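You operate a simulated robot arm through the tools that you are given. There is no shell and no other tool. Be economical: measure what you need, move in short steps, check, and stop when the job is done.

You run a simulated robot arm. Do the job below in one go: nothing can be reset, and whatever is moved stays where it is left.

TASK
Put the broom, the hand brush and the small pink box away.
Fine: the broom in its holder, brush and box in the upper sideboard drawer, shut again. Where these are worked on the way, their far stop is far enough and under half their travel is too little: upper sideboard drawer.

The check looks at the end state, three seconds after you hand in, the way a careful person would. Anything else that was tipped, shoved, dropped, spilled or broken makes it a failure.

THE ROBOT
A 7-joint arm with a two-finger parallel gripper on a trunk, on a base that drives. Base frame: it is fixed to the floor where the robot stands at the start and does not move with it; the origin is under the middle of the robot, x ahead of it, y to its left, z up. Units: mm, rad, N and s.
With the tool pointing down near the work surface it reaches from about 100 to 540 mm from the robot's upright axis, wherever it stands. Its first joint turns from -2.007 to 2.007 rad. Places, roughly: back light switch [-900, 1900, 1200]; black wall lamp [800, 600, 1800]; blind [-200, 1300, 1000]; bulb box [0, -1750, 500]; curtain catch [-3300, 2000, 1100]; dimmer knob [400, 1000, 1300]; dustpan [-500, -2750, 0]; extinguisher strap [-1400, 2200, 400]; fire extinguisher [-1500, 2250, 500]; floor under the broom holder [1500, -200, 0]; folded black cloth [-2000, 2250, 750]; folded blue cloth [-250, -2250, 0]; folded grey cloth [0, -1500, 0]; folded yellow cloth [-250, -2000, 500]; inside of the upper sideboard drawer [600, -1000, 400]; lamp switch [1400, 100, 1800]. Payload 3.91 kg.
The tool frame sits at the grasp point between the pads (the TCP): z along the fingers, y along the line on which they close. The tips reach 30 mm beyond it. Largest opening 110 mm; finger width 20, thickness 10; the body of the gripper, 48 by 112 mm, starts 55 mm behind the TCP.
Orientation is that of the tool frame in the base frame, as a unit quaternion [x, y, z, w]. With the fingers straight down and closing along the base's y, the tool's x points along the base's -x, its y along +y and its z along -z.

THE INTERFACE
- The arm moves only by the tool drive_tool. Its argument "deltas" is a list of rows, each an object of numbers (a shift or turn left out is 0, a gripper value left out holds the last): "tx", "ty", "tz": the shift along the base's x, y, z in m; "ax", "ay", "az": the turn, a rotation vector about the base's x, y, z in rad; "hand": the closure, from 0 (fully open) to 1 (shut). In form: [{"tx": .., "ty": .., "tz": .., "ax": .., "ay": .., "az": .., "hand": ..}, ...]. A call has 1 to 8 rows; each row is the pose to reach, as a shift and turn from the pose commanded when the call began. A row lasts 0.2 s, in which the tool goes at most 50 mm and 0.15 rad; a call with a longer step from one row to the next is refused whole, and so is a gripper value outside its range. Where a pose cannot be reached the arm comes as near as it can. A force on the tool above 40 N (or 10 N above the force at the start of the call, whichever is more), or a blocked arm, ends the call early, and 0.2 s more pass. The fingers move at their own pace (about 153 mm/s each) and stop on an object; they squeeze with about 27 N. The grip force told is the motor's: it shows also when the fingers shut on nothing. Time passes only in rows, and 0.2 s behind the last, so rows that repeat a pose let the fingers close. The reply holds the time, the measured pose of the TCP, the force on the tool along the base axes, the opening and the grip force, in the units named above and with some noise, with the torque about the TCP (base axes, N m) and any sound that the robot's microphone picked up.
- Cameras (640 x 400 px; columns grow to the right, rows downward): "scene" is now at [227, 209.6, 1133.2]; the picture's right is [0.04, -1.00, 0.00], its down [-0.64, -0.02, -0.77] and it looks along [0.77, 0.03, -0.64] (base axes); focal length 263 px, centre (320, 200). "wrist" rides on the gripper at [72, 17, -103] in the tool frame; the picture's right is [-0.23, 0.97, 0.00], its down [-0.76, -0.18, -0.62] and it looks along [-0.61, -0.14, 0.78] (tool axes); focal length 222 px, centre (320, 200).
- camera(camera): a new picture of that camera. No time passes.
- move_column(by): slides the trunk up (or, below 0, down) by that many mm; the arm and the scene camera ride with it, the base frame stays. It gives what a move gives, with no picture.
- base_move(legs): drives the robot by 1 to 6 legs, each [ahead, left, turn to the left] in mm, mm and rad, along the robot's own axes; the way and the turn of a leg run together, so that a leg with both is an arc; at most 1500 mm and 3.142 rad a leg. The arm and the cameras ride along, it lands a little off, and it stops where it bumps. It gives what a move gives.
- aim_head(pan, tilt): turns the head with the scene camera to pan (to the left, within 1.396 rad either way) and tilt (down, from -0.506 to 1.204), counted from straight ahead of the robot. It gives what a move gives.
- point_at(camera, pixels): for up to 12 pixels [column, row] of the newest picture of that camera ("zoom" is the newest enlarged one), the place [x, y, z] in the base frame of the surface seen there, good to about 2 mm. No time passes.
- enlarge(camera, box): a new picture of the part [left, top, right, bottom] of that camera's present view, enlarged. No time passes.
- finish_job(): hands the job in; it is judged then, once.

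Work in short steps. Measure before you move; look again where a grasp or a placing could have gone wrong, and mend it. You have 80 turns and 52 pictures in all, those below and enlarged ones among them. Open the gripper and draw the arm clear of the work before you hand the job in, unless the task says otherwise; then end with one line.

The tools are called as name(argument=value, ...) on one line, values as JSON. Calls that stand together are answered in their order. drive_tool: Moves the arm, as the interface text tells. Its arguments: {"type":"object","properties":{"deltas":{"type":"array","items":{"type":"object","properties":{"tx":{"type":"number"},"ty":{"type":"number"},"tz":{"type":"number"},"ax":{"type":"number"},"ay":{"type":"number"},"az":{"type":"number"},"hand":{"type":"number"}}}}},"required":["deltas"]} The other tools are called the same way: move_column (by) slides the trunk up or down; base_move (legs) drives the base; aim_head (pan, tilt) turns the head that bears the scene camera; camera (camera) takes a picture; point_at (camera, pixels) gives the place of the surface under pixels of a picture; enlarge (camera, box) takes an enlarged picture of a part of a camera's view; finish_job () hands the job in.

At the start:

```text
t: 0.0
ee_pos: [519.8, 196.1, 795.0]
tcp_rot: [0.0, 1.0, 0.0, 0.001]
ft_force: [-0.3, 0.7, 0.5]
moment: [0.02, 0.01, 0.01]
gripper_width: 110.0
grip_force: 0.1
trunk travel left (down, up): [-475.0, 515.0]
robot x, y, heading: [0.0, -0.8, -0.001]
head pan, tilt: [0.038, 0.689]
```

scene: 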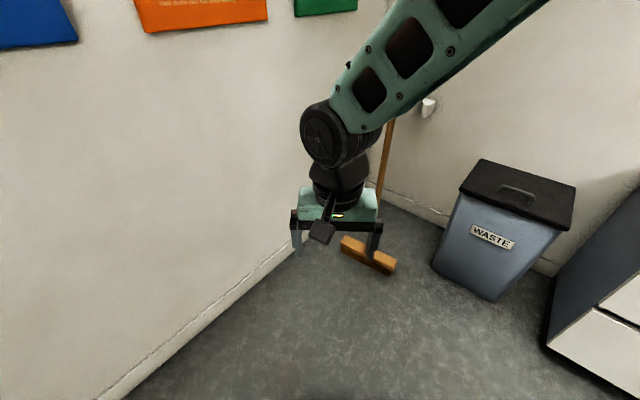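
wrist: 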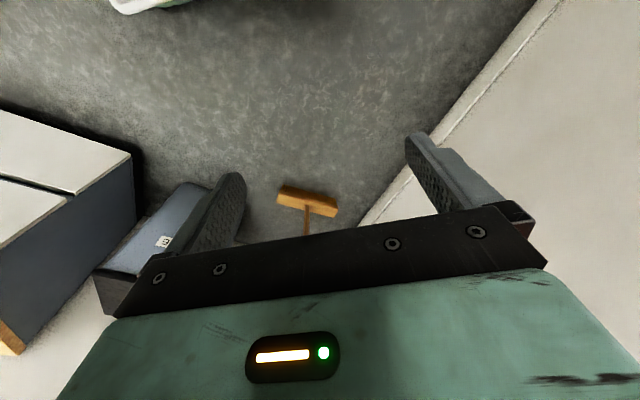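

The broom leans in the corner (brush head near scene px (368,255)) and something white sits on the wall at (430,107). I look around with the head, starting to the right.

aim_head(pan=-0.6, tilt=0.5)

camera(camera="scene")

```text
t: 1.0
ee_pos: [520.1, 194.8, 795.2]
tcp_rot: [0.0, 1.0, 0.001, 0.0]
ft_force: [0.2, -0.4, 0.4]
moment: [0.01, 0.0, 0.0]
gripper_width: 110.0
grip_force: 0.1
trunk travel left (down, up): [-475.0, 515.0]
robot x, y, heading: [0.1, -2.0, -0.003]
head pan, tilt: [-0.6, 0.499]
```

```text
49 pictures are left
```

scene: 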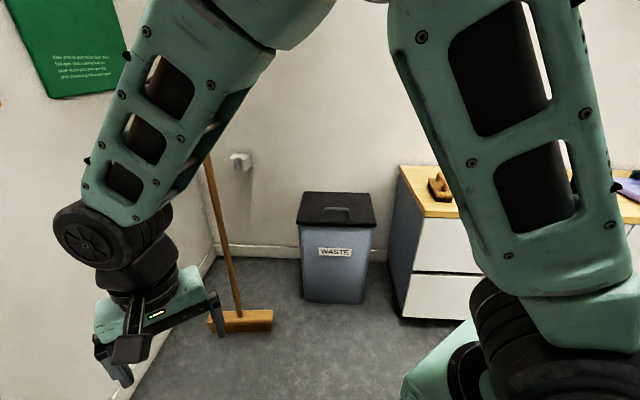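

The holder is on the wall at (240,160), the sideboard to the right with what looks like the brush at (440,187). I measure these and look further right.

point_at(camera="scene", pixels=[[238, 158], [247, 160], [240, 318], [214, 185], [235, 300], [440, 190], [402, 168], [420, 215], [415, 272], [402, 315], [337, 205], [290, 150]])

enlarge(camera="scene", box=[180, 130, 300, 205])

aim_head(pan=-1.2, tilt=0.6)

camera(camera="scene")

```text
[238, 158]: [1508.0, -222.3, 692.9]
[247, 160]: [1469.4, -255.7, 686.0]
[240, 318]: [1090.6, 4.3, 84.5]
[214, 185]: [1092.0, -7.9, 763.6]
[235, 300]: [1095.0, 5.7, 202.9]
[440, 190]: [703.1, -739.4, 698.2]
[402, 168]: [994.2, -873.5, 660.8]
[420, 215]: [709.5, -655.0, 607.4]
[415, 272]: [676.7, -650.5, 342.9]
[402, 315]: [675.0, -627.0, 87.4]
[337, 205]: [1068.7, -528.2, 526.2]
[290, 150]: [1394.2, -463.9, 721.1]
```

```text
5.33 times, centred on (240, 168) of scene
```

zoom: 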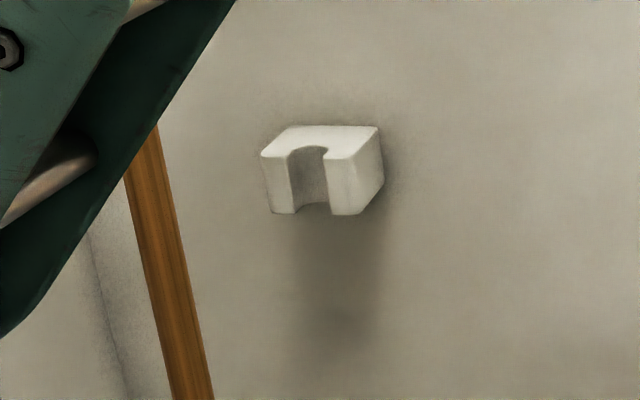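

```text
t: 2.0
ee_pos: [519.2, 195.1, 796.1]
tcp_rot: [0.0, 1.0, 0.0, 0.0]
ft_force: [0.3, 0.0, -0.2]
moment: [-0.03, 0.0, 0.01]
gripper_width: 110.0
grip_force: 0.1
trunk travel left (down, up): [-475.0, 515.0]
robot x, y, heading: [-1.3, -3.1, -0.001]
head pan, tilt: [-1.201, 0.6]
```

```text
47 pictures are left
```

scene: 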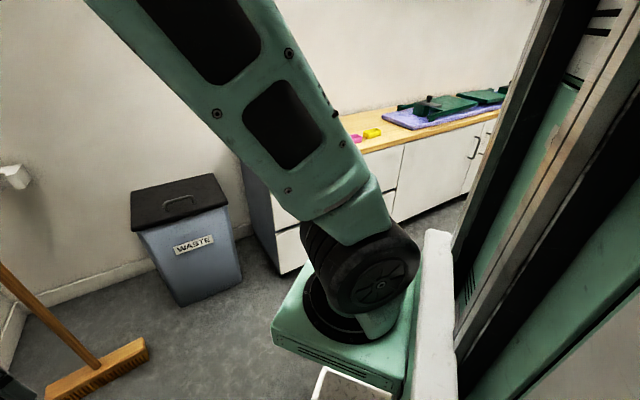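

The wall with the holder runs obliquely: (1508,-222) to (1394,-464), so room normal ≈(-0.905,0.426). I turn the tool to horizontal for gripping the upright broom handle.

drive_tool(deltas=[{"ay": -0.15}, {"ay": -0.3, "ty": -0.03}, {"ay": -0.45, "ty": -0.06}, {"ay": -0.6, "ty": -0.09}, {"ay": -0.75, "ty": -0.12}, {"ay": -0.9, "ty": -0.15}, {"ay": -1.05, "ty": -0.18}, {"ay": -1.2, "ty": -0.2}])

drive_tool(deltas=[{"ay": -0.15}, {"ay": -0.3}, {"ay": -0.37}])

aim_head(pan=-0.1, tilt=0.35)

camera(camera="scene")

camera(camera="wrist")

```text
t: 3.8
ee_pos: [594.6, 91.4, 764.6]
tcp_rot: [-0.014, 0.824, 0.009, 0.566]
ft_force: [4.0, -5.4, 0.7]
moment: [0.2, 0.21, 0.43]
gripper_width: 110.2
grip_force: 0.1
out of reach, approached as far as the arm can: row 5, 6, 7, 8
trunk travel left (down, up): [-475.0, 515.0]
robot x, y, heading: [-0.4, -0.4, -0.002]
head pan, tilt: [-1.201, 0.6]
```

```text
t: 4.6
ee_pos: [607.3, 88.3, 775.8]
tcp_rot: [0.0, 0.708, -0.001, 0.706]
ft_force: [-0.6, -1.3, -0.2]
moment: [0.0, 0.0, 0.01]
gripper_width: 110.0
grip_force: 0.0
out of reach, approached as far as the arm can: row 3
trunk travel left (down, up): [-475.0, 515.0]
robot x, y, heading: [0.5, 2.0, -0.001]
head pan, tilt: [-1.201, 0.6]
```

```text
t: 6.0
ee_pos: [606.6, 88.3, 775.1]
tcp_rot: [-0.001, 0.709, 0.0, 0.705]
ft_force: [0.1, -0.5, -0.3]
moment: [0.03, 0.0, 0.04]
gripper_width: 110.2
grip_force: 0.1
trunk travel left (down, up): [-475.0, 515.0]
robot x, y, heading: [0.6, -4.8, -0.003]
head pan, tilt: [-0.099, 0.351]
```

```text
46 pictures are left
```

scene: 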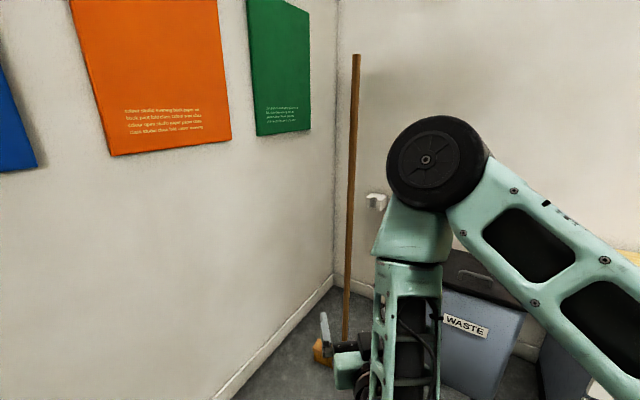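

```text
45 pictures are left
```

wrist: 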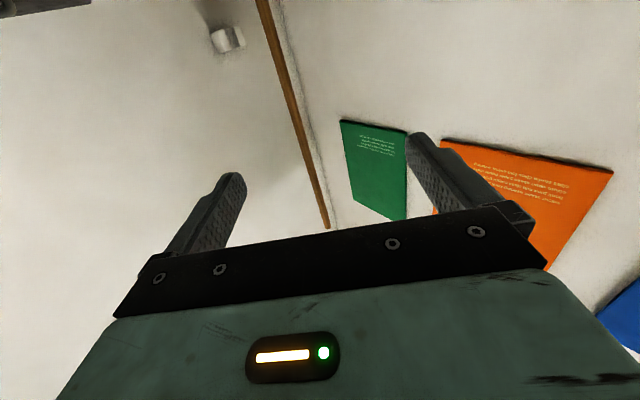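

The full broom is visible now: top at (356,56), bottom about (343,335). I measure handle, walls and holder.

point_at(camera="scene", pixels=[[356, 60], [354, 110], [351, 180], [348, 250], [345, 320], [318, 350], [200, 200], [300, 200], [420, 60], [372, 203], [200, 380], [345, 270]])

enlarge(camera="scene", box=[300, 170, 400, 370])

```text
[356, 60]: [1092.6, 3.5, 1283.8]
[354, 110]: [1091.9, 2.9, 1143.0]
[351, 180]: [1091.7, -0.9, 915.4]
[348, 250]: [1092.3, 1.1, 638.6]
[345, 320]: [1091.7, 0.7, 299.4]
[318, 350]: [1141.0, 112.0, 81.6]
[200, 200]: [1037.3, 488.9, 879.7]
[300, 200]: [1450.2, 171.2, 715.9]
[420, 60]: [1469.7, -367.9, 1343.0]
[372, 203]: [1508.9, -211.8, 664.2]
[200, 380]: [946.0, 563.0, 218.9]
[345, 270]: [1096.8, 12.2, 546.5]
```

```text
2.00 times, centred on (350, 270) of scene
```

zoom: 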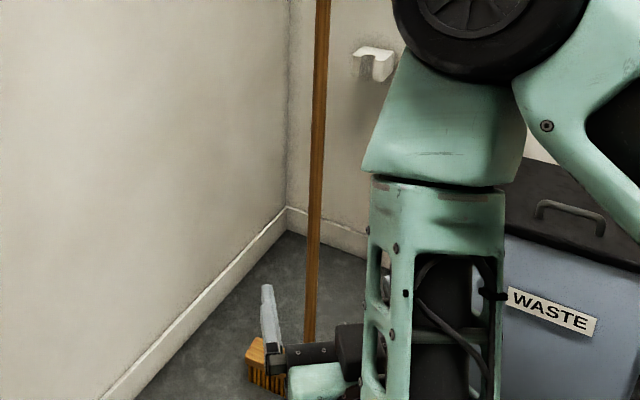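

The broom is vertical at about (1094,2), 1300 tall, the left/back walls have directions (.79,-.61)/(.61,.79). I zoom on the holder and on the broom head for geometry.

enlarge(camera="scene", box=[359, 187, 391, 213])

```text
15.38 times, centred on (375, 200) of scene
```

zoom: 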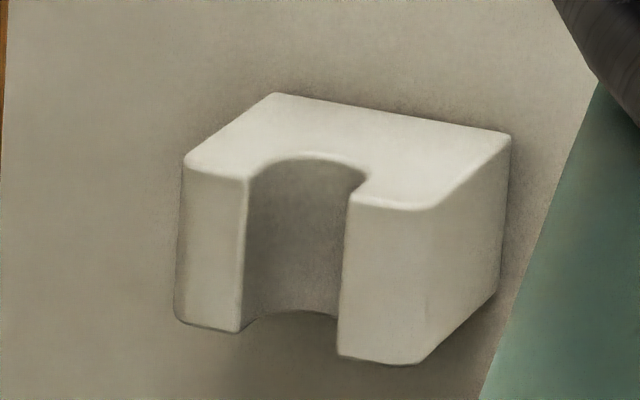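

point_at(camera="zoom", pixels=[[192, 170], [240, 190], [355, 205], [428, 218], [305, 155], [275, 100], [500, 138], [300, 240], [240, 320], [350, 345], [60, 100], [385, 290]])

camera(camera="wrist")

```text
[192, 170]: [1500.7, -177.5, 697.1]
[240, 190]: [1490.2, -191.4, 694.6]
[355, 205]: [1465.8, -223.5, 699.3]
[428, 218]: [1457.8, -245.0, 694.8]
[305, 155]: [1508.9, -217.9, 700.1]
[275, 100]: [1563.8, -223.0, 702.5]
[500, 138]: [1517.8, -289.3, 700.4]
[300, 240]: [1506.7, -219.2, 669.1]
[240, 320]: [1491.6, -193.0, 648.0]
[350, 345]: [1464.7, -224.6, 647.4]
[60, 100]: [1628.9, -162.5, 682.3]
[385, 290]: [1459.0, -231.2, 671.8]
```

```text
42 pictures are left
```

wrist: 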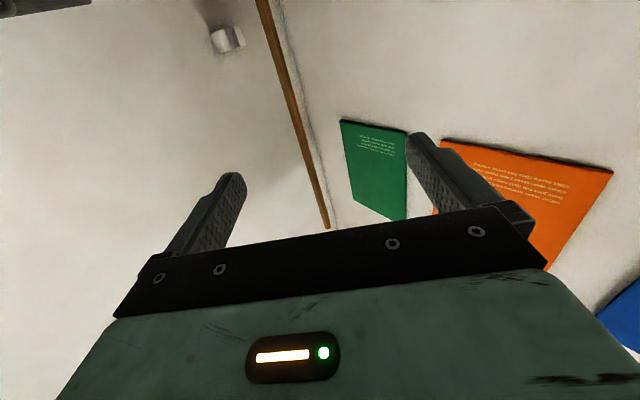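

Holder: slot 40 wide centred ≈(1478,-207) at its face, back at (1509,-218), z 648–700; wall inward direction d≈(.82,-.57). I'll drive to a pre-grasp stance with heading −0.3, about 150 short of the handle, and recheck.

base_move(legs=[[344, 145, 0], [0, 0, -0.3]])

aim_head(pan=0.0, tilt=0.7)

camera(camera="scene")

camera(camera="wrist")

```text
t: 9.3
ee_pos: [947.2, 42.2, 775.2]
tcp_rot: [0.108, 0.7, -0.108, 0.697]
ft_force: [-0.2, 0.9, 0.0]
moment: [0.02, -0.01, -0.01]
gripper_width: 110.1
grip_force: 0.1
trunk travel left (down, up): [-475.0, 515.0]
robot x, y, heading: [342.2, 141.9, -0.311]
head pan, tilt: [-0.099, 0.351]
```

```text
t: 10.1
ee_pos: [946.6, 41.3, 774.3]
tcp_rot: [0.108, 0.7, -0.109, 0.697]
ft_force: [-0.3, 0.4, 0.6]
moment: [-0.03, 0.02, -0.01]
gripper_width: 110.2
grip_force: 0.0
trunk travel left (down, up): [-475.0, 515.0]
robot x, y, heading: [342.4, 146.6, -0.311]
head pan, tilt: [0.0, 0.7]
```

```text
41 pictures are left
```

scene: 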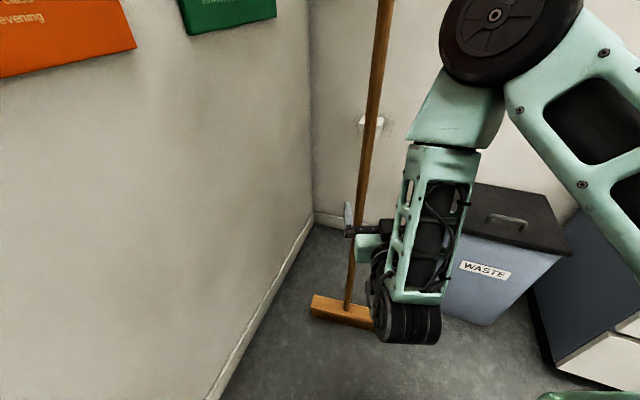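

```text
40 pictures are left
```

wrist: 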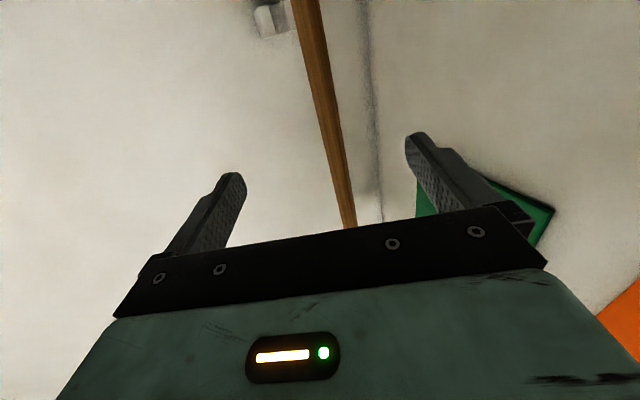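

The handle is 152 ahead and 7 left of the TCP, between the fingers. I measure the broom head's orientation and bin corners.

point_at(camera="scene", pixels=[[315, 300], [318, 310], [368, 320], [342, 310], [340, 303], [383, 50], [366, 170], [351, 290], [470, 220], [480, 188], [562, 250], [468, 295]])

enlarge(camera="scene", box=[300, 280, 380, 335])

```text
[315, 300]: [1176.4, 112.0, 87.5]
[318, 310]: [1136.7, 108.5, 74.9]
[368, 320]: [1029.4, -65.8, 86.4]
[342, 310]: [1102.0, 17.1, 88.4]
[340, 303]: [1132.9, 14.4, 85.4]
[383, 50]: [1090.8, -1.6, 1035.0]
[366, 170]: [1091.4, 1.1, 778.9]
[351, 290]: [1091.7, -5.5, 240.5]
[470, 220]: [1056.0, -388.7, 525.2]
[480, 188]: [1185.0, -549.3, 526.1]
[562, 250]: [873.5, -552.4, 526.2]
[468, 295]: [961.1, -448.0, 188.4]
```

```text
7.27 times, centred on (340, 308) of scene
```

zoom: 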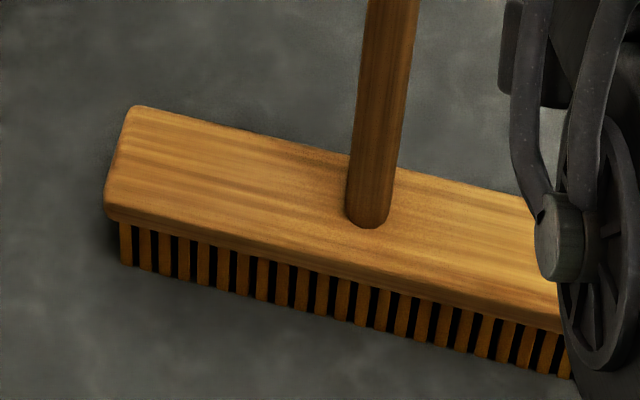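

point_at(camera="zoom", pixels=[[112, 205], [555, 318], [140, 115], [330, 155], [500, 195], [335, 262], [350, 215], [385, 220]])

```text
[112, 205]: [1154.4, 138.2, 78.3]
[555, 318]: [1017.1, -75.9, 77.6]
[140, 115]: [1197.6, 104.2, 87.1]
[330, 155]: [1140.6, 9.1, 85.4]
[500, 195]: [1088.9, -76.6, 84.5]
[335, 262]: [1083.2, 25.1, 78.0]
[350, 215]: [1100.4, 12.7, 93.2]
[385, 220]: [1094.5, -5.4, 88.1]
```

The broom head is parallel to the wall (dir ≈(.54,.84)), so it only needs translating by ≈(391,-214). I drive 159 forward to bring the handle between the pads.

base_move(legs=[[157, 5, 0]])

camera(camera="wrist")

```text
t: 11.5
ee_pos: [1100.0, -3.3, 775.4]
tcp_rot: [0.108, 0.701, -0.11, 0.696]
ft_force: [0.7, -0.3, 0.1]
moment: [-0.02, 0.02, -0.01]
gripper_width: 109.9
grip_force: 0.0
trunk travel left (down, up): [-475.0, 515.0]
robot x, y, heading: [494.5, 95.6, -0.311]
head pan, tilt: [0.0, 0.7]
```

```text
38 pictures are left
```

wrist: 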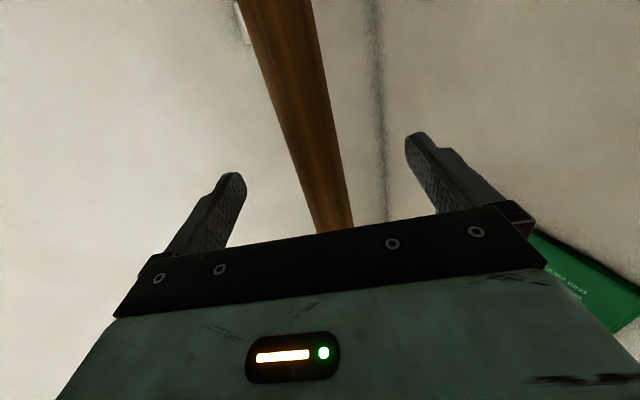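

The handle lies between the pads; I close slowly to full.

drive_tool(deltas=[{"hand": 0.5}, {"hand": 0.8}, {"hand": 1}, {"hand": 1}])

move_column(by=15)

camera(camera="scene")

```text
t: 12.5
ee_pos: [1100.4, -2.1, 776.5]
tcp_rot: [0.109, 0.7, -0.109, 0.698]
ft_force: [1.3, 2.1, 1.6]
moment: [0.39, -0.09, -0.01]
gripper_width: 25.6
grip_force: 27.1
trunk travel left (down, up): [-475.0, 515.0]
robot x, y, heading: [494.5, 99.4, -0.309]
head pan, tilt: [0.0, 0.7]
```

```text
t: 13.2
ee_pos: [1099.8, -3.5, 789.0]
tcp_rot: [0.108, 0.701, -0.109, 0.697]
ft_force: [-0.7, -0.4, -9.9]
moment: [-0.04, 0.08, -0.02]
gripper_width: 25.8
grip_force: 26.8
trunk travel left (down, up): [-490.0, 500.0]
robot x, y, heading: [490.5, 95.1, -0.306]
head pan, tilt: [0.0, 0.7]
```

```text
37 pictures are left
```

scene: 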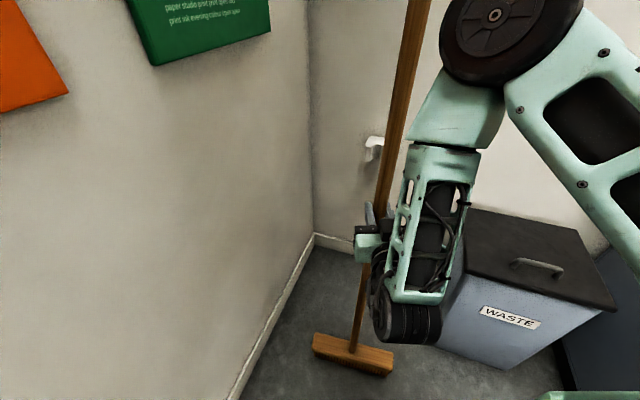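

The broom is lifted 13 mm and hangs straight. I shift it right with the arm by about 100 mm so that the base can stay clear of the bin.

drive_tool(deltas=[{"tx": -0.006, "ty": -0.019}, {"tx": -0.0124, "ty": -0.038}, {"tx": -0.0186, "ty": -0.057}, {"tx": -0.0248, "ty": -0.076}, {"tx": -0.031, "ty": -0.095}, {"tx": -0.031, "ty": -0.095}])

```text
t: 14.6
ee_pos: [1107.5, -94.6, 779.5]
tcp_rot: [0.108, 0.701, -0.109, 0.696]
ft_force: [-0.6, -0.6, -10.8]
moment: [0.03, 0.06, -0.03]
gripper_width: 25.8
grip_force: 27.4
out of reach, approached as far as the arm can: row 1, 2, 3, 4, 5, 6
trunk travel left (down, up): [-490.0, 500.0]
robot x, y, heading: [494.1, 98.5, -0.314]
head pan, tilt: [0.0, 0.7]
```

Arm sagged ~10 mm at a reach limit; I raise the column 15 and drive to a spot ~70 mm short of the holder.

move_column(by=15)

base_move(legs=[[337, 20, 0]])

camera(camera="scene")

```text
t: 15.2
ee_pos: [1106.2, -95.3, 795.6]
tcp_rot: [0.109, 0.7, -0.11, 0.697]
ft_force: [0.7, -0.5, -9.9]
moment: [0.02, 0.04, 0.02]
gripper_width: 25.9
grip_force: 26.5
trunk travel left (down, up): [-505.0, 485.0]
robot x, y, heading: [493.4, 98.6, -0.314]
head pan, tilt: [0.0, 0.7]
```

```text
t: 17.5
ee_pos: [1427.9, -182.6, 793.6]
tcp_rot: [0.113, 0.702, -0.113, 0.694]
ft_force: [-0.6, -1.1, -11.0]
moment: [-0.05, 0.09, 0.01]
gripper_width: 25.6
grip_force: 27.0
trunk travel left (down, up): [-505.0, 485.0]
robot x, y, heading: [817.6, 12.4, -0.32]
head pan, tilt: [0.0, 0.7]
stopped in leg 1: the robot was blocked; the commanded pose is now the measured one
```

```text
36 pictures are left
```

scene: 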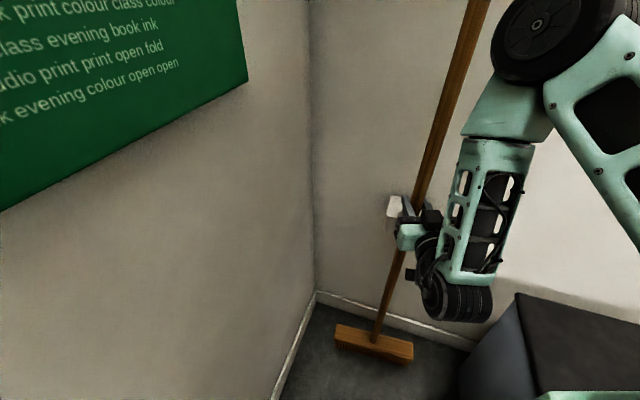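

The base was blocked. I need to see what it touches: look down to the right.

point_at(camera="scene", pixels=[[520, 297], [540, 387], [376, 345], [416, 360], [340, 330], [590, 397], [474, 20], [440, 130], [380, 320]])

aim_head(pan=-0.4, tilt=1.2)

camera(camera="scene")

```text
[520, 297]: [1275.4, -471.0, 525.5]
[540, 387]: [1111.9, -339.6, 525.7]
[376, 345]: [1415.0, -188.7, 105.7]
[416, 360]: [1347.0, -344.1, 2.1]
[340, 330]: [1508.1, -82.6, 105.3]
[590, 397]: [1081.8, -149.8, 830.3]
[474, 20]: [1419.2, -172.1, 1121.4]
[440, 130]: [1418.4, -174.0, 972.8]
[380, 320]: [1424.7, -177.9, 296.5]
```

```text
t: 18.4
ee_pos: [1428.4, -183.0, 795.5]
tcp_rot: [0.113, 0.701, -0.113, 0.695]
ft_force: [0.3, 0.3, -10.4]
moment: [0.05, 0.09, 0.0]
gripper_width: 26.0
grip_force: 26.9
trunk travel left (down, up): [-505.0, 485.0]
robot x, y, heading: [819.0, 11.6, -0.318]
head pan, tilt: [-0.4, 1.201]
```

```text
35 pictures are left
```

scene: 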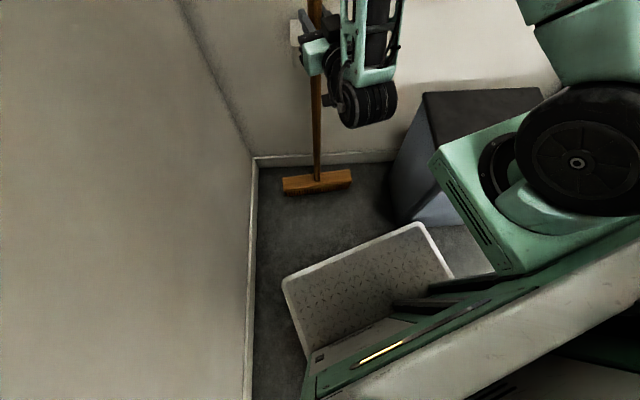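

I measure the base plate corners, bin bottom and left wall base.

point_at(camera="scene", pixels=[[285, 283], [418, 226], [452, 275], [396, 220], [435, 222], [250, 290], [425, 100], [300, 345], [455, 245], [316, 170]])

enlarge(camera="scene", box=[370, 170, 500, 290])

```text
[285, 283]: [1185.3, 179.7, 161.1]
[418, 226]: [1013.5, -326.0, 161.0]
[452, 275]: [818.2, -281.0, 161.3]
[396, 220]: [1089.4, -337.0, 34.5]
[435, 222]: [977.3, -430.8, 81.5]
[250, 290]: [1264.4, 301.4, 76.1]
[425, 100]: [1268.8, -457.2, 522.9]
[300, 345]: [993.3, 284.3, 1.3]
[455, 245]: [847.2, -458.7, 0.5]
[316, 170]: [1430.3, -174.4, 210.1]
```

```text
3.33 times, centred on (435, 230) of scene
```

zoom: 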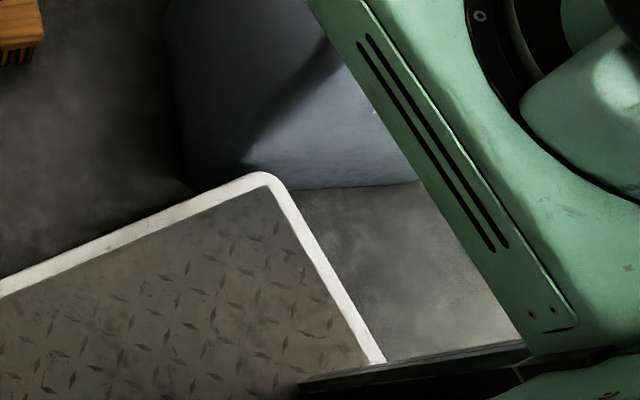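

Nothing is displaced (bin back-left corner still ≈(1270,-465)); the base corner is just too close to the bin. The rest (≈(61,-35)) I do with the arm, first half of it, then check.

drive_tool(deltas=[{"tx": 0.01, "ty": -0.006}, {"tx": 0.02, "ty": -0.012}, {"tx": 0.028, "ty": -0.016}, {"tx": 0.028, "ty": -0.016}])

aim_head(pan=-0.15, tilt=0.75)

enlarge(camera="scene", box=[260, 120, 420, 220])

```text
t: 19.4
ee_pos: [1456.1, -198.7, 794.7]
tcp_rot: [0.112, 0.7, -0.113, 0.696]
ft_force: [1.3, 0.2, -10.7]
moment: [0.06, 0.05, -0.01]
gripper_width: 25.7
grip_force: 26.7
trunk travel left (down, up): [-505.0, 485.0]
robot x, y, heading: [819.5, 17.1, -0.32]
head pan, tilt: [-0.4, 1.201]
```

```text
t: 20.3
ee_pos: [1456.3, -198.3, 794.5]
tcp_rot: [0.111, 0.701, -0.111, 0.696]
ft_force: [0.2, -1.4, -9.5]
moment: [0.06, 0.11, -0.01]
gripper_width: 25.7
grip_force: 27.3
trunk travel left (down, up): [-505.0, 485.0]
robot x, y, heading: [821.1, 18.5, -0.321]
head pan, tilt: [-0.15, 0.75]
```

```text
4.00 times, centred on (340, 170) of scene
```

zoom: 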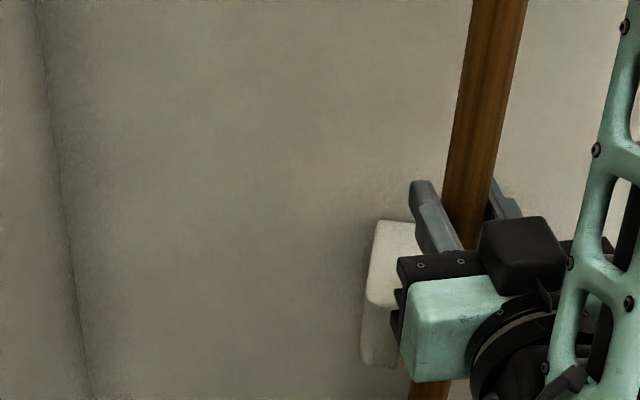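

The arm extends fine. I measure the handle just above and below the gripper and the holder's left edge to verify lateral alignment.

point_at(camera="zoom", pixels=[[428, 392], [490, 100], [466, 200], [375, 300], [372, 345], [395, 230], [400, 350]])

camera(camera="wrist")

```text
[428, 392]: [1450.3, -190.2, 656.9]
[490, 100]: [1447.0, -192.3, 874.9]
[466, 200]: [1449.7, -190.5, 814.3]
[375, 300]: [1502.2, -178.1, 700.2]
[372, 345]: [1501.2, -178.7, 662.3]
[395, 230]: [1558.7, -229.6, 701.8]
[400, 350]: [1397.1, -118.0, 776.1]
```

```text
32 pictures are left
```

wrist: 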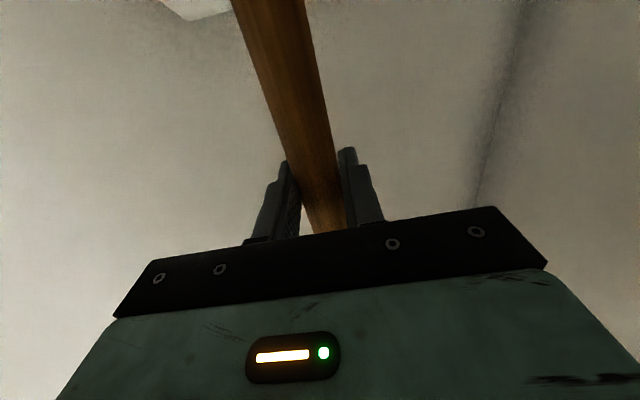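

Handle axis ≈(1461,-197), lateral error ~1 mm. I push the remaining (32,-20) into the slot.

drive_tool(deltas=[{"tx": 0.01, "ty": -0.0063}, {"tx": 0.02, "ty": -0.0125}, {"tx": 0.03, "ty": -0.019}, {"tx": 0.032, "ty": -0.02}, {"tx": 0.032, "ty": -0.02}])

move_column(by=-14)

enlarge(camera="scene", box=[260, 120, 420, 290])

```text
t: 21.5
ee_pos: [1488.9, -217.5, 795.8]
tcp_rot: [0.112, 0.7, -0.112, 0.696]
ft_force: [-0.1, 1.1, -9.9]
moment: [0.01, 0.09, 0.0]
gripper_width: 25.7
grip_force: 26.9
trunk travel left (down, up): [-505.0, 485.0]
robot x, y, heading: [819.3, 18.6, -0.322]
head pan, tilt: [-0.15, 0.75]
```

```text
t: 22.1
ee_pos: [1489.3, -218.6, 782.1]
tcp_rot: [0.112, 0.7, -0.112, 0.696]
ft_force: [0.0, -0.5, -11.4]
moment: [-0.01, 0.09, -0.04]
gripper_width: 25.5
grip_force: 26.8
trunk travel left (down, up): [-491.0, 499.0]
robot x, y, heading: [815.8, 15.9, -0.314]
head pan, tilt: [-0.15, 0.75]
```

```text
2.35 times, centred on (340, 205) of scene
```

zoom: 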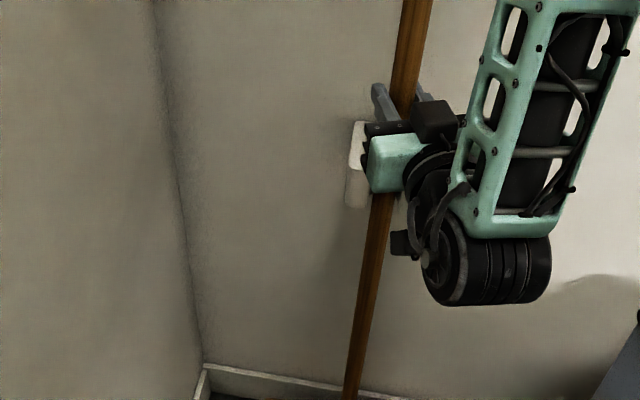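

No contact forces while entering; the broom still hangs (~-11 N). I lower in small steps until the force eases.

move_column(by=-5)

move_column(by=-2)

```text
t: 22.6
ee_pos: [1488.4, -217.9, 777.0]
tcp_rot: [0.113, 0.7, -0.113, 0.696]
ft_force: [-0.6, 0.7, -10.6]
moment: [0.07, 0.09, -0.01]
gripper_width: 25.7
grip_force: 27.2
trunk travel left (down, up): [-486.0, 504.0]
robot x, y, heading: [820.8, 14.5, -0.318]
head pan, tilt: [-0.15, 0.75]
```

```text
t: 23.2
ee_pos: [1489.1, -217.4, 775.7]
tcp_rot: [0.112, 0.698, -0.113, 0.698]
ft_force: [2.1, 2.1, 3.3]
moment: [-0.11, 0.16, 0.04]
gripper_width: 25.8
grip_force: 27.6
trunk travel left (down, up): [-484.0, 506.0]
robot x, y, heading: [820.0, 17.6, -0.318]
head pan, tilt: [-0.15, 0.75]
```

The broom now stands on the floor (force +3). I open the fingers and draw the tool straight back.

drive_tool(deltas=[{"hand": 0.6}, {"hand": 0.3}, {"hand": 0}, {"hand": 0}])

base_move(legs=[[-250, 0, 0]])

camera(camera="scene")

```text
t: 24.2
ee_pos: [1489.1, -218.2, 775.2]
tcp_rot: [0.112, 0.7, -0.112, 0.696]
ft_force: [0.3, 0.5, -0.4]
moment: [-0.01, 0.01, -0.03]
gripper_width: 109.8
grip_force: 0.1
trunk travel left (down, up): [-484.0, 506.0]
robot x, y, heading: [820.4, 16.6, -0.323]
head pan, tilt: [-0.15, 0.75]
```

```text
t: 26.0
ee_pos: [1257.1, -139.4, 776.5]
tcp_rot: [0.111, 0.7, -0.111, 0.697]
ft_force: [0.1, 0.8, -0.5]
moment: [-0.01, 0.0, -0.01]
gripper_width: 109.9
grip_force: 0.1
trunk travel left (down, up): [-484.0, 506.0]
robot x, y, heading: [586.5, 90.6, -0.314]
head pan, tilt: [-0.15, 0.75]
```

```text
30 pictures are left
```

scene: 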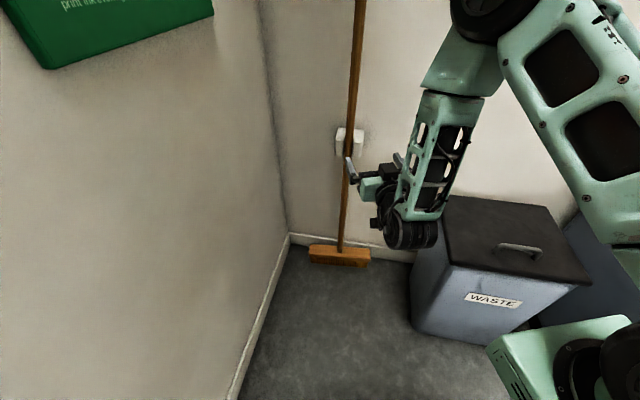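

The broom stands in the holder. Next I back off and go to a viewing spot about 1 m in front of the sideboard's left part, facing it (heading −0.6).

point_at(camera="scene", pixels=[[360, 15], [352, 100], [349, 140], [343, 230], [338, 138], [312, 248], [368, 256]])

base_move(legs=[[-690, 0, 0], [0, -650, 0], [0, 0, -0.29]])

aim_head(pan=0, tilt=0.5)

camera(camera="scene")

```text
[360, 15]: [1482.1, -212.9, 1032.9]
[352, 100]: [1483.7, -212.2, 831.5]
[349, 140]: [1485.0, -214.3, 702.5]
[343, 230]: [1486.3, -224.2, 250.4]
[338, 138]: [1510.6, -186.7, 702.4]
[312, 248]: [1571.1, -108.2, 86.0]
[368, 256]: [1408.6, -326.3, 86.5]
```

```text
t: 33.7
ee_pos: [355.8, -700.0, 775.0]
tcp_rot: [0.201, 0.68, -0.201, 0.676]
ft_force: [-0.2, 0.2, -0.2]
moment: [0.0, 0.02, 0.01]
gripper_width: 110.0
grip_force: 0.0
trunk travel left (down, up): [-484.0, 506.0]
robot x, y, heading: [-233.2, -298.8, -0.58]
head pan, tilt: [-0.15, 0.75]
```

```text
t: 34.5
ee_pos: [356.8, -699.5, 775.4]
tcp_rot: [0.202, 0.68, -0.202, 0.676]
ft_force: [0.4, 0.3, 0.1]
moment: [0.03, 0.02, 0.0]
gripper_width: 110.1
grip_force: 0.0
trunk travel left (down, up): [-484.0, 506.0]
robot x, y, heading: [-236.1, -303.9, -0.578]
head pan, tilt: [0.0, 0.499]
```

```text
29 pictures are left
```

scene: 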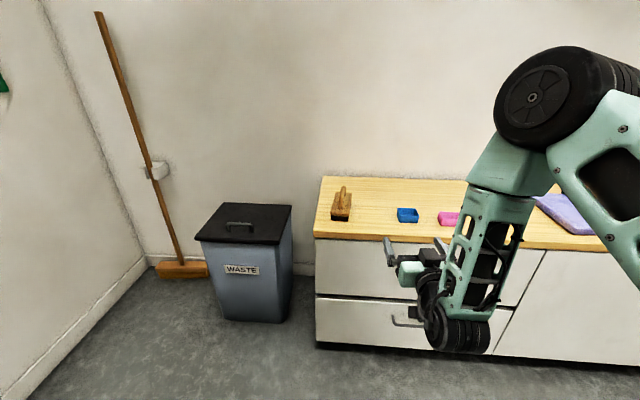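

The whole sideboard is visible: brush (342,203), blue box (408,215), pink box (448,218). I measure its geometry, then shift the arm left for a clear view of the upper handle.

point_at(camera="scene", pixels=[[316, 238], [316, 294], [317, 342], [545, 250], [323, 180], [395, 322], [380, 270], [343, 190], [342, 210], [407, 212], [447, 216], [425, 326]])

drive_tool(deltas=[{"tx": 0.02, "ty": 0.03}, {"tx": 0.035, "ty": 0.07}, {"tx": 0.05, "ty": 0.11}, {"tx": 0.06, "ty": 0.155}, {"tx": 0.07, "ty": 0.2}, {"tx": 0.08, "ty": 0.24}, {"tx": 0.09, "ty": 0.28}, {"tx": 0.1, "ty": 0.32}])

camera(camera="scene")

```text
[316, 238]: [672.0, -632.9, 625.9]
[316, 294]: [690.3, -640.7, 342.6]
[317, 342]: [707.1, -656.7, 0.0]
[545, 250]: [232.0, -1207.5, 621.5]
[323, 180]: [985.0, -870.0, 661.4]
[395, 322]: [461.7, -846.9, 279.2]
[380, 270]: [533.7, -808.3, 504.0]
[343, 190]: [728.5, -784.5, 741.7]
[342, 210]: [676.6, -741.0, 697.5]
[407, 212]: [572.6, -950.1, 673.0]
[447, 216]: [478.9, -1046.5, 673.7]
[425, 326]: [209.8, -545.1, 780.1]
```

```text
t: 36.3
ee_pos: [459.5, -377.1, 773.7]
tcp_rot: [0.201, 0.68, -0.201, 0.676]
ft_force: [0.0, -0.3, 0.7]
moment: [-0.01, 0.01, 0.01]
gripper_width: 109.8
grip_force: 0.1
trunk travel left (down, up): [-484.0, 506.0]
robot x, y, heading: [-232.4, -301.7, -0.576]
head pan, tilt: [0.0, 0.499]
```

```text
28 pictures are left
```

scene: 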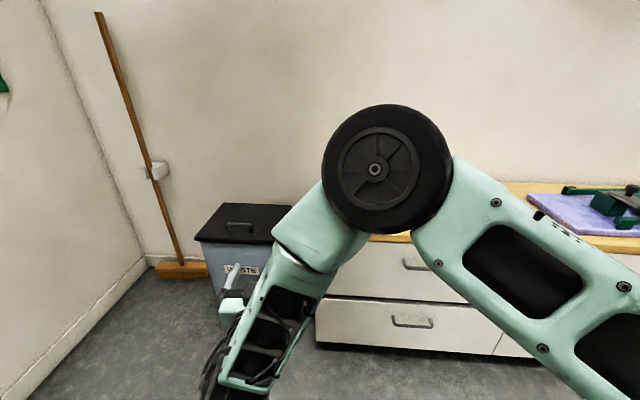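

Both bar handles now show: upper (415,265), lower (411,322). I zoom in and measure the upper handle.

enlarge(camera="scene", box=[375, 235, 455, 285])

point_at(camera="zoom", pixels=[[228, 210], [228, 240], [330, 270], [410, 280], [430, 281], [300, 100], [300, 320], [500, 200], [270, 266], [360, 272], [300, 250]])

```text
8.00 times, centred on (415, 260) of scene
```

zoom: 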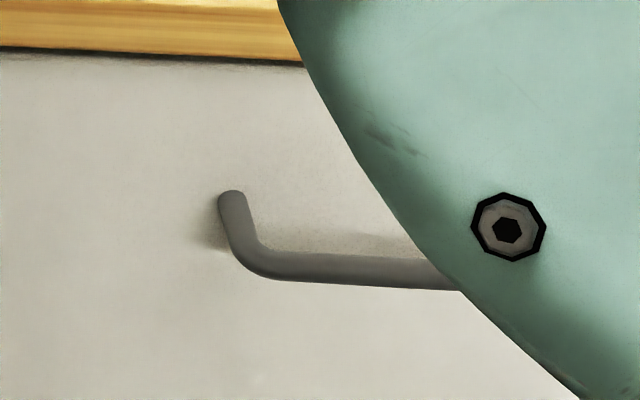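

```text
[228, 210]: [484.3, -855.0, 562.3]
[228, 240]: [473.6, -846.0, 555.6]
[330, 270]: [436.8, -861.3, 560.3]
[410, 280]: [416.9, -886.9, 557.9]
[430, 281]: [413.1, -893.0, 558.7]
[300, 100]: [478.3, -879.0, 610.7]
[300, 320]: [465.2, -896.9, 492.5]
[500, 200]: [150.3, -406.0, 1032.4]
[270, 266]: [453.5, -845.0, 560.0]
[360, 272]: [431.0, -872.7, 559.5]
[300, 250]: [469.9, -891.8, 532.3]
```

Sideboard frame: inward d=(.794,-.608), face at s≈914.5, handle bar centre ≈(418,-895,560), 140 long; drawer spans 724 wide. Before choosing stances I check my own body's extents (mount, column).

aim_head(pan=-0.9, tilt=1.1)

camera(camera="scene")

```text
t: 37.5
ee_pos: [459.9, -377.3, 773.8]
tcp_rot: [0.201, 0.68, -0.201, 0.676]
ft_force: [0.4, 0.1, 0.5]
moment: [-0.04, 0.0, -0.03]
gripper_width: 110.0
grip_force: 0.0
trunk travel left (down, up): [-484.0, 506.0]
robot x, y, heading: [-231.9, -304.0, -0.581]
head pan, tilt: [-0.901, 1.1]
```

```text
26 pictures are left
```

scene: 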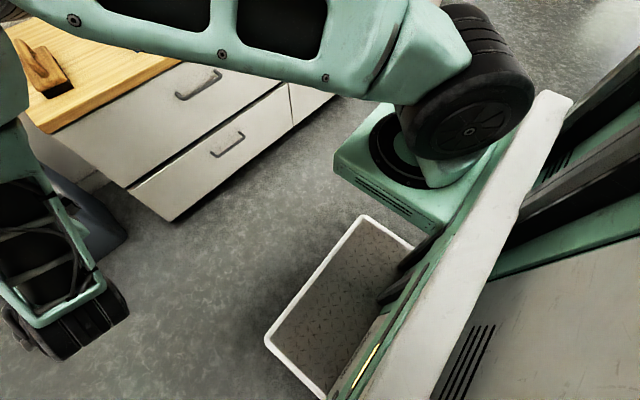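

point_at(camera="scene", pixels=[[337, 158], [430, 228], [380, 155], [425, 100], [545, 100], [410, 330], [268, 335], [362, 218], [400, 285], [384, 300]])

```text
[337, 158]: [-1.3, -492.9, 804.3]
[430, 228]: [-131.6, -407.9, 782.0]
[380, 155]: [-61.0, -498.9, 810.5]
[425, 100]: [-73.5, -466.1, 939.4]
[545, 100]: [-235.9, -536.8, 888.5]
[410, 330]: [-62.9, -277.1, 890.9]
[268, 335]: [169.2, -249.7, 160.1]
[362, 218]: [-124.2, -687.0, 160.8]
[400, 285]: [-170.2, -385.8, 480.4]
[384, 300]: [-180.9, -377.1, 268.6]
```

Column front is ~140 ahead of the axis and the arm mount reaches 297 (z≈750–805), so the base plate can pass under the open drawer and the mount over it. I square up to the drawer (heading −0.654) and bring the arm back in front.

base_move(legs=[[0, 0, -0.074]])

drive_tool(deltas=[{"tx": -0.015, "ty": -0.03}, {"tx": -0.03, "ty": -0.07}, {"tx": -0.045, "ty": -0.11}, {"tx": -0.06, "ty": -0.15}, {"tx": -0.08, "ty": -0.19}, {"tx": -0.09, "ty": -0.22}])

drive_tool(deltas=[{"ax": 0.119, "ay": -0.091}, {"ax": 0.232, "ay": -0.178}, {"ax": 0.345, "ay": -0.264}, {"ax": 0.458, "ay": -0.351}, {"ax": 0.571, "ay": -0.437}, {"ax": 0.684, "ay": -0.524}, {"ax": 0.797, "ay": -0.61}, {"ax": 0.91, "ay": -0.697}])

```text
t: 38.3
ee_pos: [451.9, -428.4, 773.0]
tcp_rot: [0.228, 0.671, -0.227, 0.668]
ft_force: [0.2, -0.1, 0.0]
moment: [-0.01, -0.01, -0.03]
gripper_width: 110.1
grip_force: 0.0
trunk travel left (down, up): [-484.0, 506.0]
robot x, y, heading: [-231.9, -301.5, -0.651]
head pan, tilt: [-0.901, 1.1]
```

```text
t: 39.7
ee_pos: [360.0, -651.4, 770.6]
tcp_rot: [0.227, 0.671, -0.226, 0.668]
ft_force: [-0.1, -0.2, -0.1]
moment: [-0.03, 0.01, 0.0]
gripper_width: 110.0
grip_force: 0.1
trunk travel left (down, up): [-484.0, 506.0]
robot x, y, heading: [-231.7, -299.0, -0.656]
head pan, tilt: [-0.901, 1.1]
```

```text
t: 41.5
ee_pos: [383.3, -629.8, 896.0]
tcp_rot: [0.567, 0.461, 0.152, 0.665]
ft_force: [0.0, 0.0, -0.1]
moment: [0.03, 0.02, -0.03]
gripper_width: 110.1
grip_force: 0.0
out of reach, approached as far as the arm can: row 4, 5, 6, 7, 8
trunk travel left (down, up): [-484.0, 506.0]
robot x, y, heading: [-228.8, -301.9, -0.652]
head pan, tilt: [-0.901, 1.1]
```

The roll works but the arm rose to z 896 (orientation has priority). I finish the remaining ~0.43 rad of roll and see where it settles.

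drive_tool(deltas=[{"ax": 0.113, "ay": -0.087}, {"ax": 0.226, "ay": -0.173}, {"ax": 0.338, "ay": -0.259}, {"ax": 0.338, "ay": -0.259}])

```text
t: 42.5
ee_pos: [369.8, -639.9, 968.9]
tcp_rot: [0.655, 0.353, 0.288, 0.603]
ft_force: [0.0, -0.3, -0.2]
moment: [0.0, -0.03, 0.01]
gripper_width: 110.2
grip_force: 0.0
out of reach, approached as far as the arm can: row 1, 2, 3, 4
trunk travel left (down, up): [-484.0, 506.0]
robot x, y, heading: [-233.1, -304.7, -0.658]
head pan, tilt: [-0.901, 1.1]
```

The roll is almost complete (closing direction vertical), TCP at z 969, s=683, t=−283. I lower the trunk by 407 and shift 173 to the right to face the handle centre, then look.

move_column(by=-407)

base_move(legs=[[0, -173, 0]])

aim_head(pan=-0.1, tilt=0.35)

camera(camera="scene")

camera(camera="wrist")

```text
refused: -407 is not a number from -400 to 400
```

```text
t: 44.0
ee_pos: [265.4, -777.5, 968.6]
tcp_rot: [0.655, 0.355, 0.288, 0.602]
ft_force: [-0.6, -1.3, 1.2]
moment: [-0.01, 0.01, 0.0]
gripper_width: 109.9
grip_force: 0.0
trunk travel left (down, up): [-484.0, 506.0]
robot x, y, heading: [-335.5, -441.3, -0.65]
head pan, tilt: [-0.901, 1.1]
```

```text
t: 45.1
ee_pos: [264.6, -776.9, 968.4]
tcp_rot: [0.654, 0.354, 0.288, 0.603]
ft_force: [0.3, 0.0, 0.6]
moment: [-0.01, -0.02, -0.01]
gripper_width: 109.7
grip_force: 0.0
trunk travel left (down, up): [-484.0, 506.0]
robot x, y, heading: [-339.5, -445.5, -0.646]
head pan, tilt: [-0.099, 0.351]
```

```text
25 pictures are left
```

scene: 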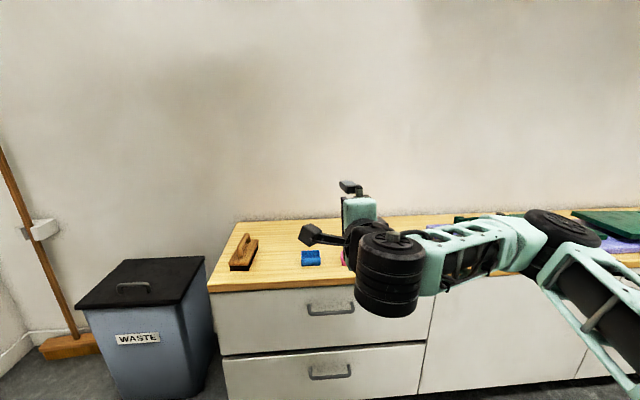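

```text
24 pictures are left
```

wrist: 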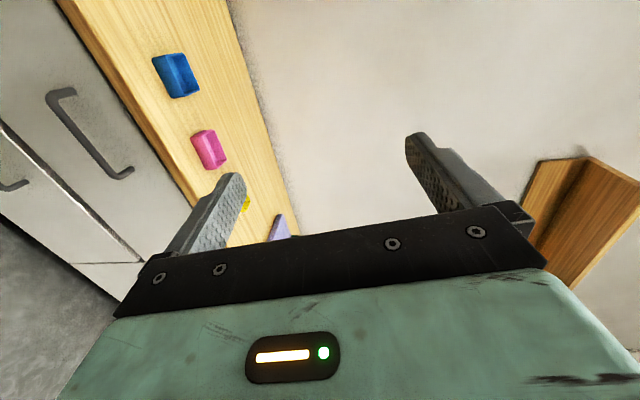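

Very clear views. I measure the upper handle and objects from both pictures and zoom on the brush.

point_at(camera="scene", pixels=[[331, 313], [315, 313], [348, 311], [232, 320], [219, 318], [433, 305], [300, 347], [300, 360], [300, 300], [238, 268], [250, 238], [310, 258]])

point_at(camera="wrist", pixels=[[200, 132], [218, 166], [208, 150], [196, 148], [222, 148], [92, 142], [57, 95], [125, 172]])

enlarge(camera="scene", box=[210, 220, 350, 300])

```text
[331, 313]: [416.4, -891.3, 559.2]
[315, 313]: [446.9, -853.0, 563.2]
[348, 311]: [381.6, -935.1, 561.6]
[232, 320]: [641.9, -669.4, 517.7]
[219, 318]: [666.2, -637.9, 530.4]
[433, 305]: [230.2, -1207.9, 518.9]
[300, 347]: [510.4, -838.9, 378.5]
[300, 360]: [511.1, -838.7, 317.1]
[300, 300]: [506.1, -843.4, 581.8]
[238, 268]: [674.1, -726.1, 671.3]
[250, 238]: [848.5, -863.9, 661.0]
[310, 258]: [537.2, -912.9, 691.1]
```

```text
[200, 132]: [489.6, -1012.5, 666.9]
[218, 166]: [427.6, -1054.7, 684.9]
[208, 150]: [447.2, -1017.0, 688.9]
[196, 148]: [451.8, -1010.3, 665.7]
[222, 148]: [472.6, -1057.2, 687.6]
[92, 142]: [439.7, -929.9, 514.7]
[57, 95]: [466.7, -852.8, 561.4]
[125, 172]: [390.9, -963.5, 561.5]
```

```text
4.57 times, centred on (280, 260) of scene
```

zoom: 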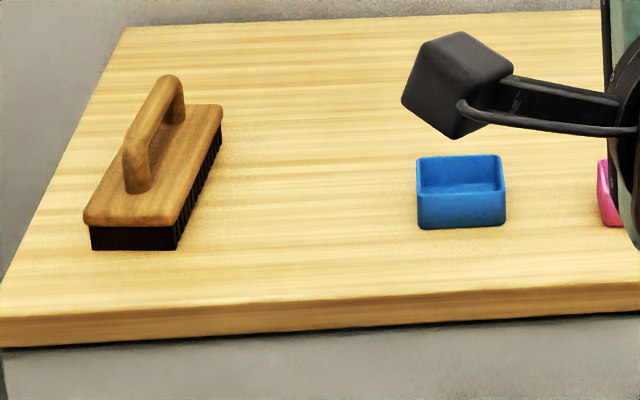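

Handle centre (416,-891,559) is aligned with the TCP (t≈−455). I lower 408 and drive forward 150, then check.

move_column(by=-400)

move_column(by=-8)

base_move(legs=[[130, 0, 0]])

camera(camera="scene")

```text
t: 49.0
ee_pos: [265.5, -776.6, 568.7]
tcp_rot: [0.654, 0.354, 0.288, 0.603]
ft_force: [0.1, 0.6, -0.9]
moment: [0.0, 0.02, 0.06]
gripper_width: 109.9
grip_force: 0.0
trunk travel left (down, up): [-84.0, 906.0]
robot x, y, heading: [-337.1, -440.0, -0.649]
head pan, tilt: [-0.099, 0.351]
```

```text
t: 49.5
ee_pos: [265.3, -776.4, 560.8]
tcp_rot: [0.654, 0.354, 0.288, 0.603]
ft_force: [0.5, -0.8, -0.4]
moment: [0.0, -0.03, -0.02]
gripper_width: 109.9
grip_force: 0.1
trunk travel left (down, up): [-76.0, 914.0]
robot x, y, heading: [-337.3, -442.6, -0.653]
head pan, tilt: [-0.099, 0.351]
```

```text
t: 50.8
ee_pos: [371.4, -855.8, 559.8]
tcp_rot: [0.654, 0.355, 0.288, 0.603]
ft_force: [-0.2, 0.0, 0.5]
moment: [0.03, 0.04, -0.04]
gripper_width: 110.1
grip_force: 0.0
trunk travel left (down, up): [-76.0, 914.0]
robot x, y, heading: [-232.3, -521.3, -0.653]
head pan, tilt: [-0.099, 0.351]
```

```text
22 pictures are left
```

scene: 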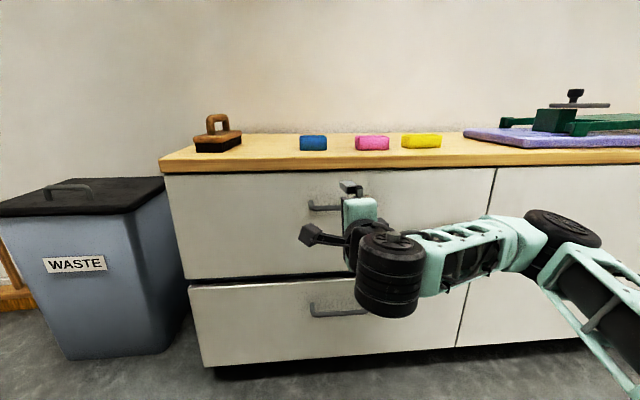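

TCP at s≈815, handle in line. I drive 58 more and close on the bar.

base_move(legs=[[58, 0, 0]])

drive_tool(deltas=[{"hand": 0.5}, {"hand": 0.8}, {"hand": 1}, {"hand": 1}, {"hand": 1}])

```text
t: 51.8
ee_pos: [414.4, -891.1, 561.0]
tcp_rot: [0.654, 0.354, 0.288, 0.603]
ft_force: [0.0, -0.3, 0.7]
moment: [0.0, 0.0, -0.02]
gripper_width: 110.0
grip_force: 0.1
trunk travel left (down, up): [-76.0, 914.0]
robot x, y, heading: [-188.3, -552.4, -0.656]
head pan, tilt: [-0.099, 0.351]
```

```text
t: 53.0
ee_pos: [413.7, -890.8, 557.4]
tcp_rot: [0.657, 0.356, 0.285, 0.6]
ft_force: [-0.2, 1.3, -9.5]
moment: [0.88, -0.59, 0.18]
gripper_width: 12.7
grip_force: 44.6
trunk travel left (down, up): [-76.0, 914.0]
robot x, y, heading: [-184.2, -555.3, -0.652]
head pan, tilt: [-0.099, 0.351]
stopped in row 5: the force on the tool passed its limit (the readings are from after the stop); the commanded pose is now the measured one
```

The bar is gripped (12.7 mm). I pull by driving back 200.

base_move(legs=[[-200, 0, 0]])

```text
t: 54.5
ee_pos: [281.7, -788.0, 557.6]
tcp_rot: [0.655, 0.359, 0.289, 0.599]
ft_force: [-0.3, 1.3, -1.2]
moment: [0.79, -0.6, -0.12]
gripper_width: 12.3
grip_force: 44.4
trunk travel left (down, up): [-76.0, 914.0]
robot x, y, heading: [-315.5, -454.7, -0.652]
head pan, tilt: [-0.099, 0.351]
stopped in leg 1: the force on the tool passed its limit (the readings are from after the stop); the commanded pose is now the measured one
```

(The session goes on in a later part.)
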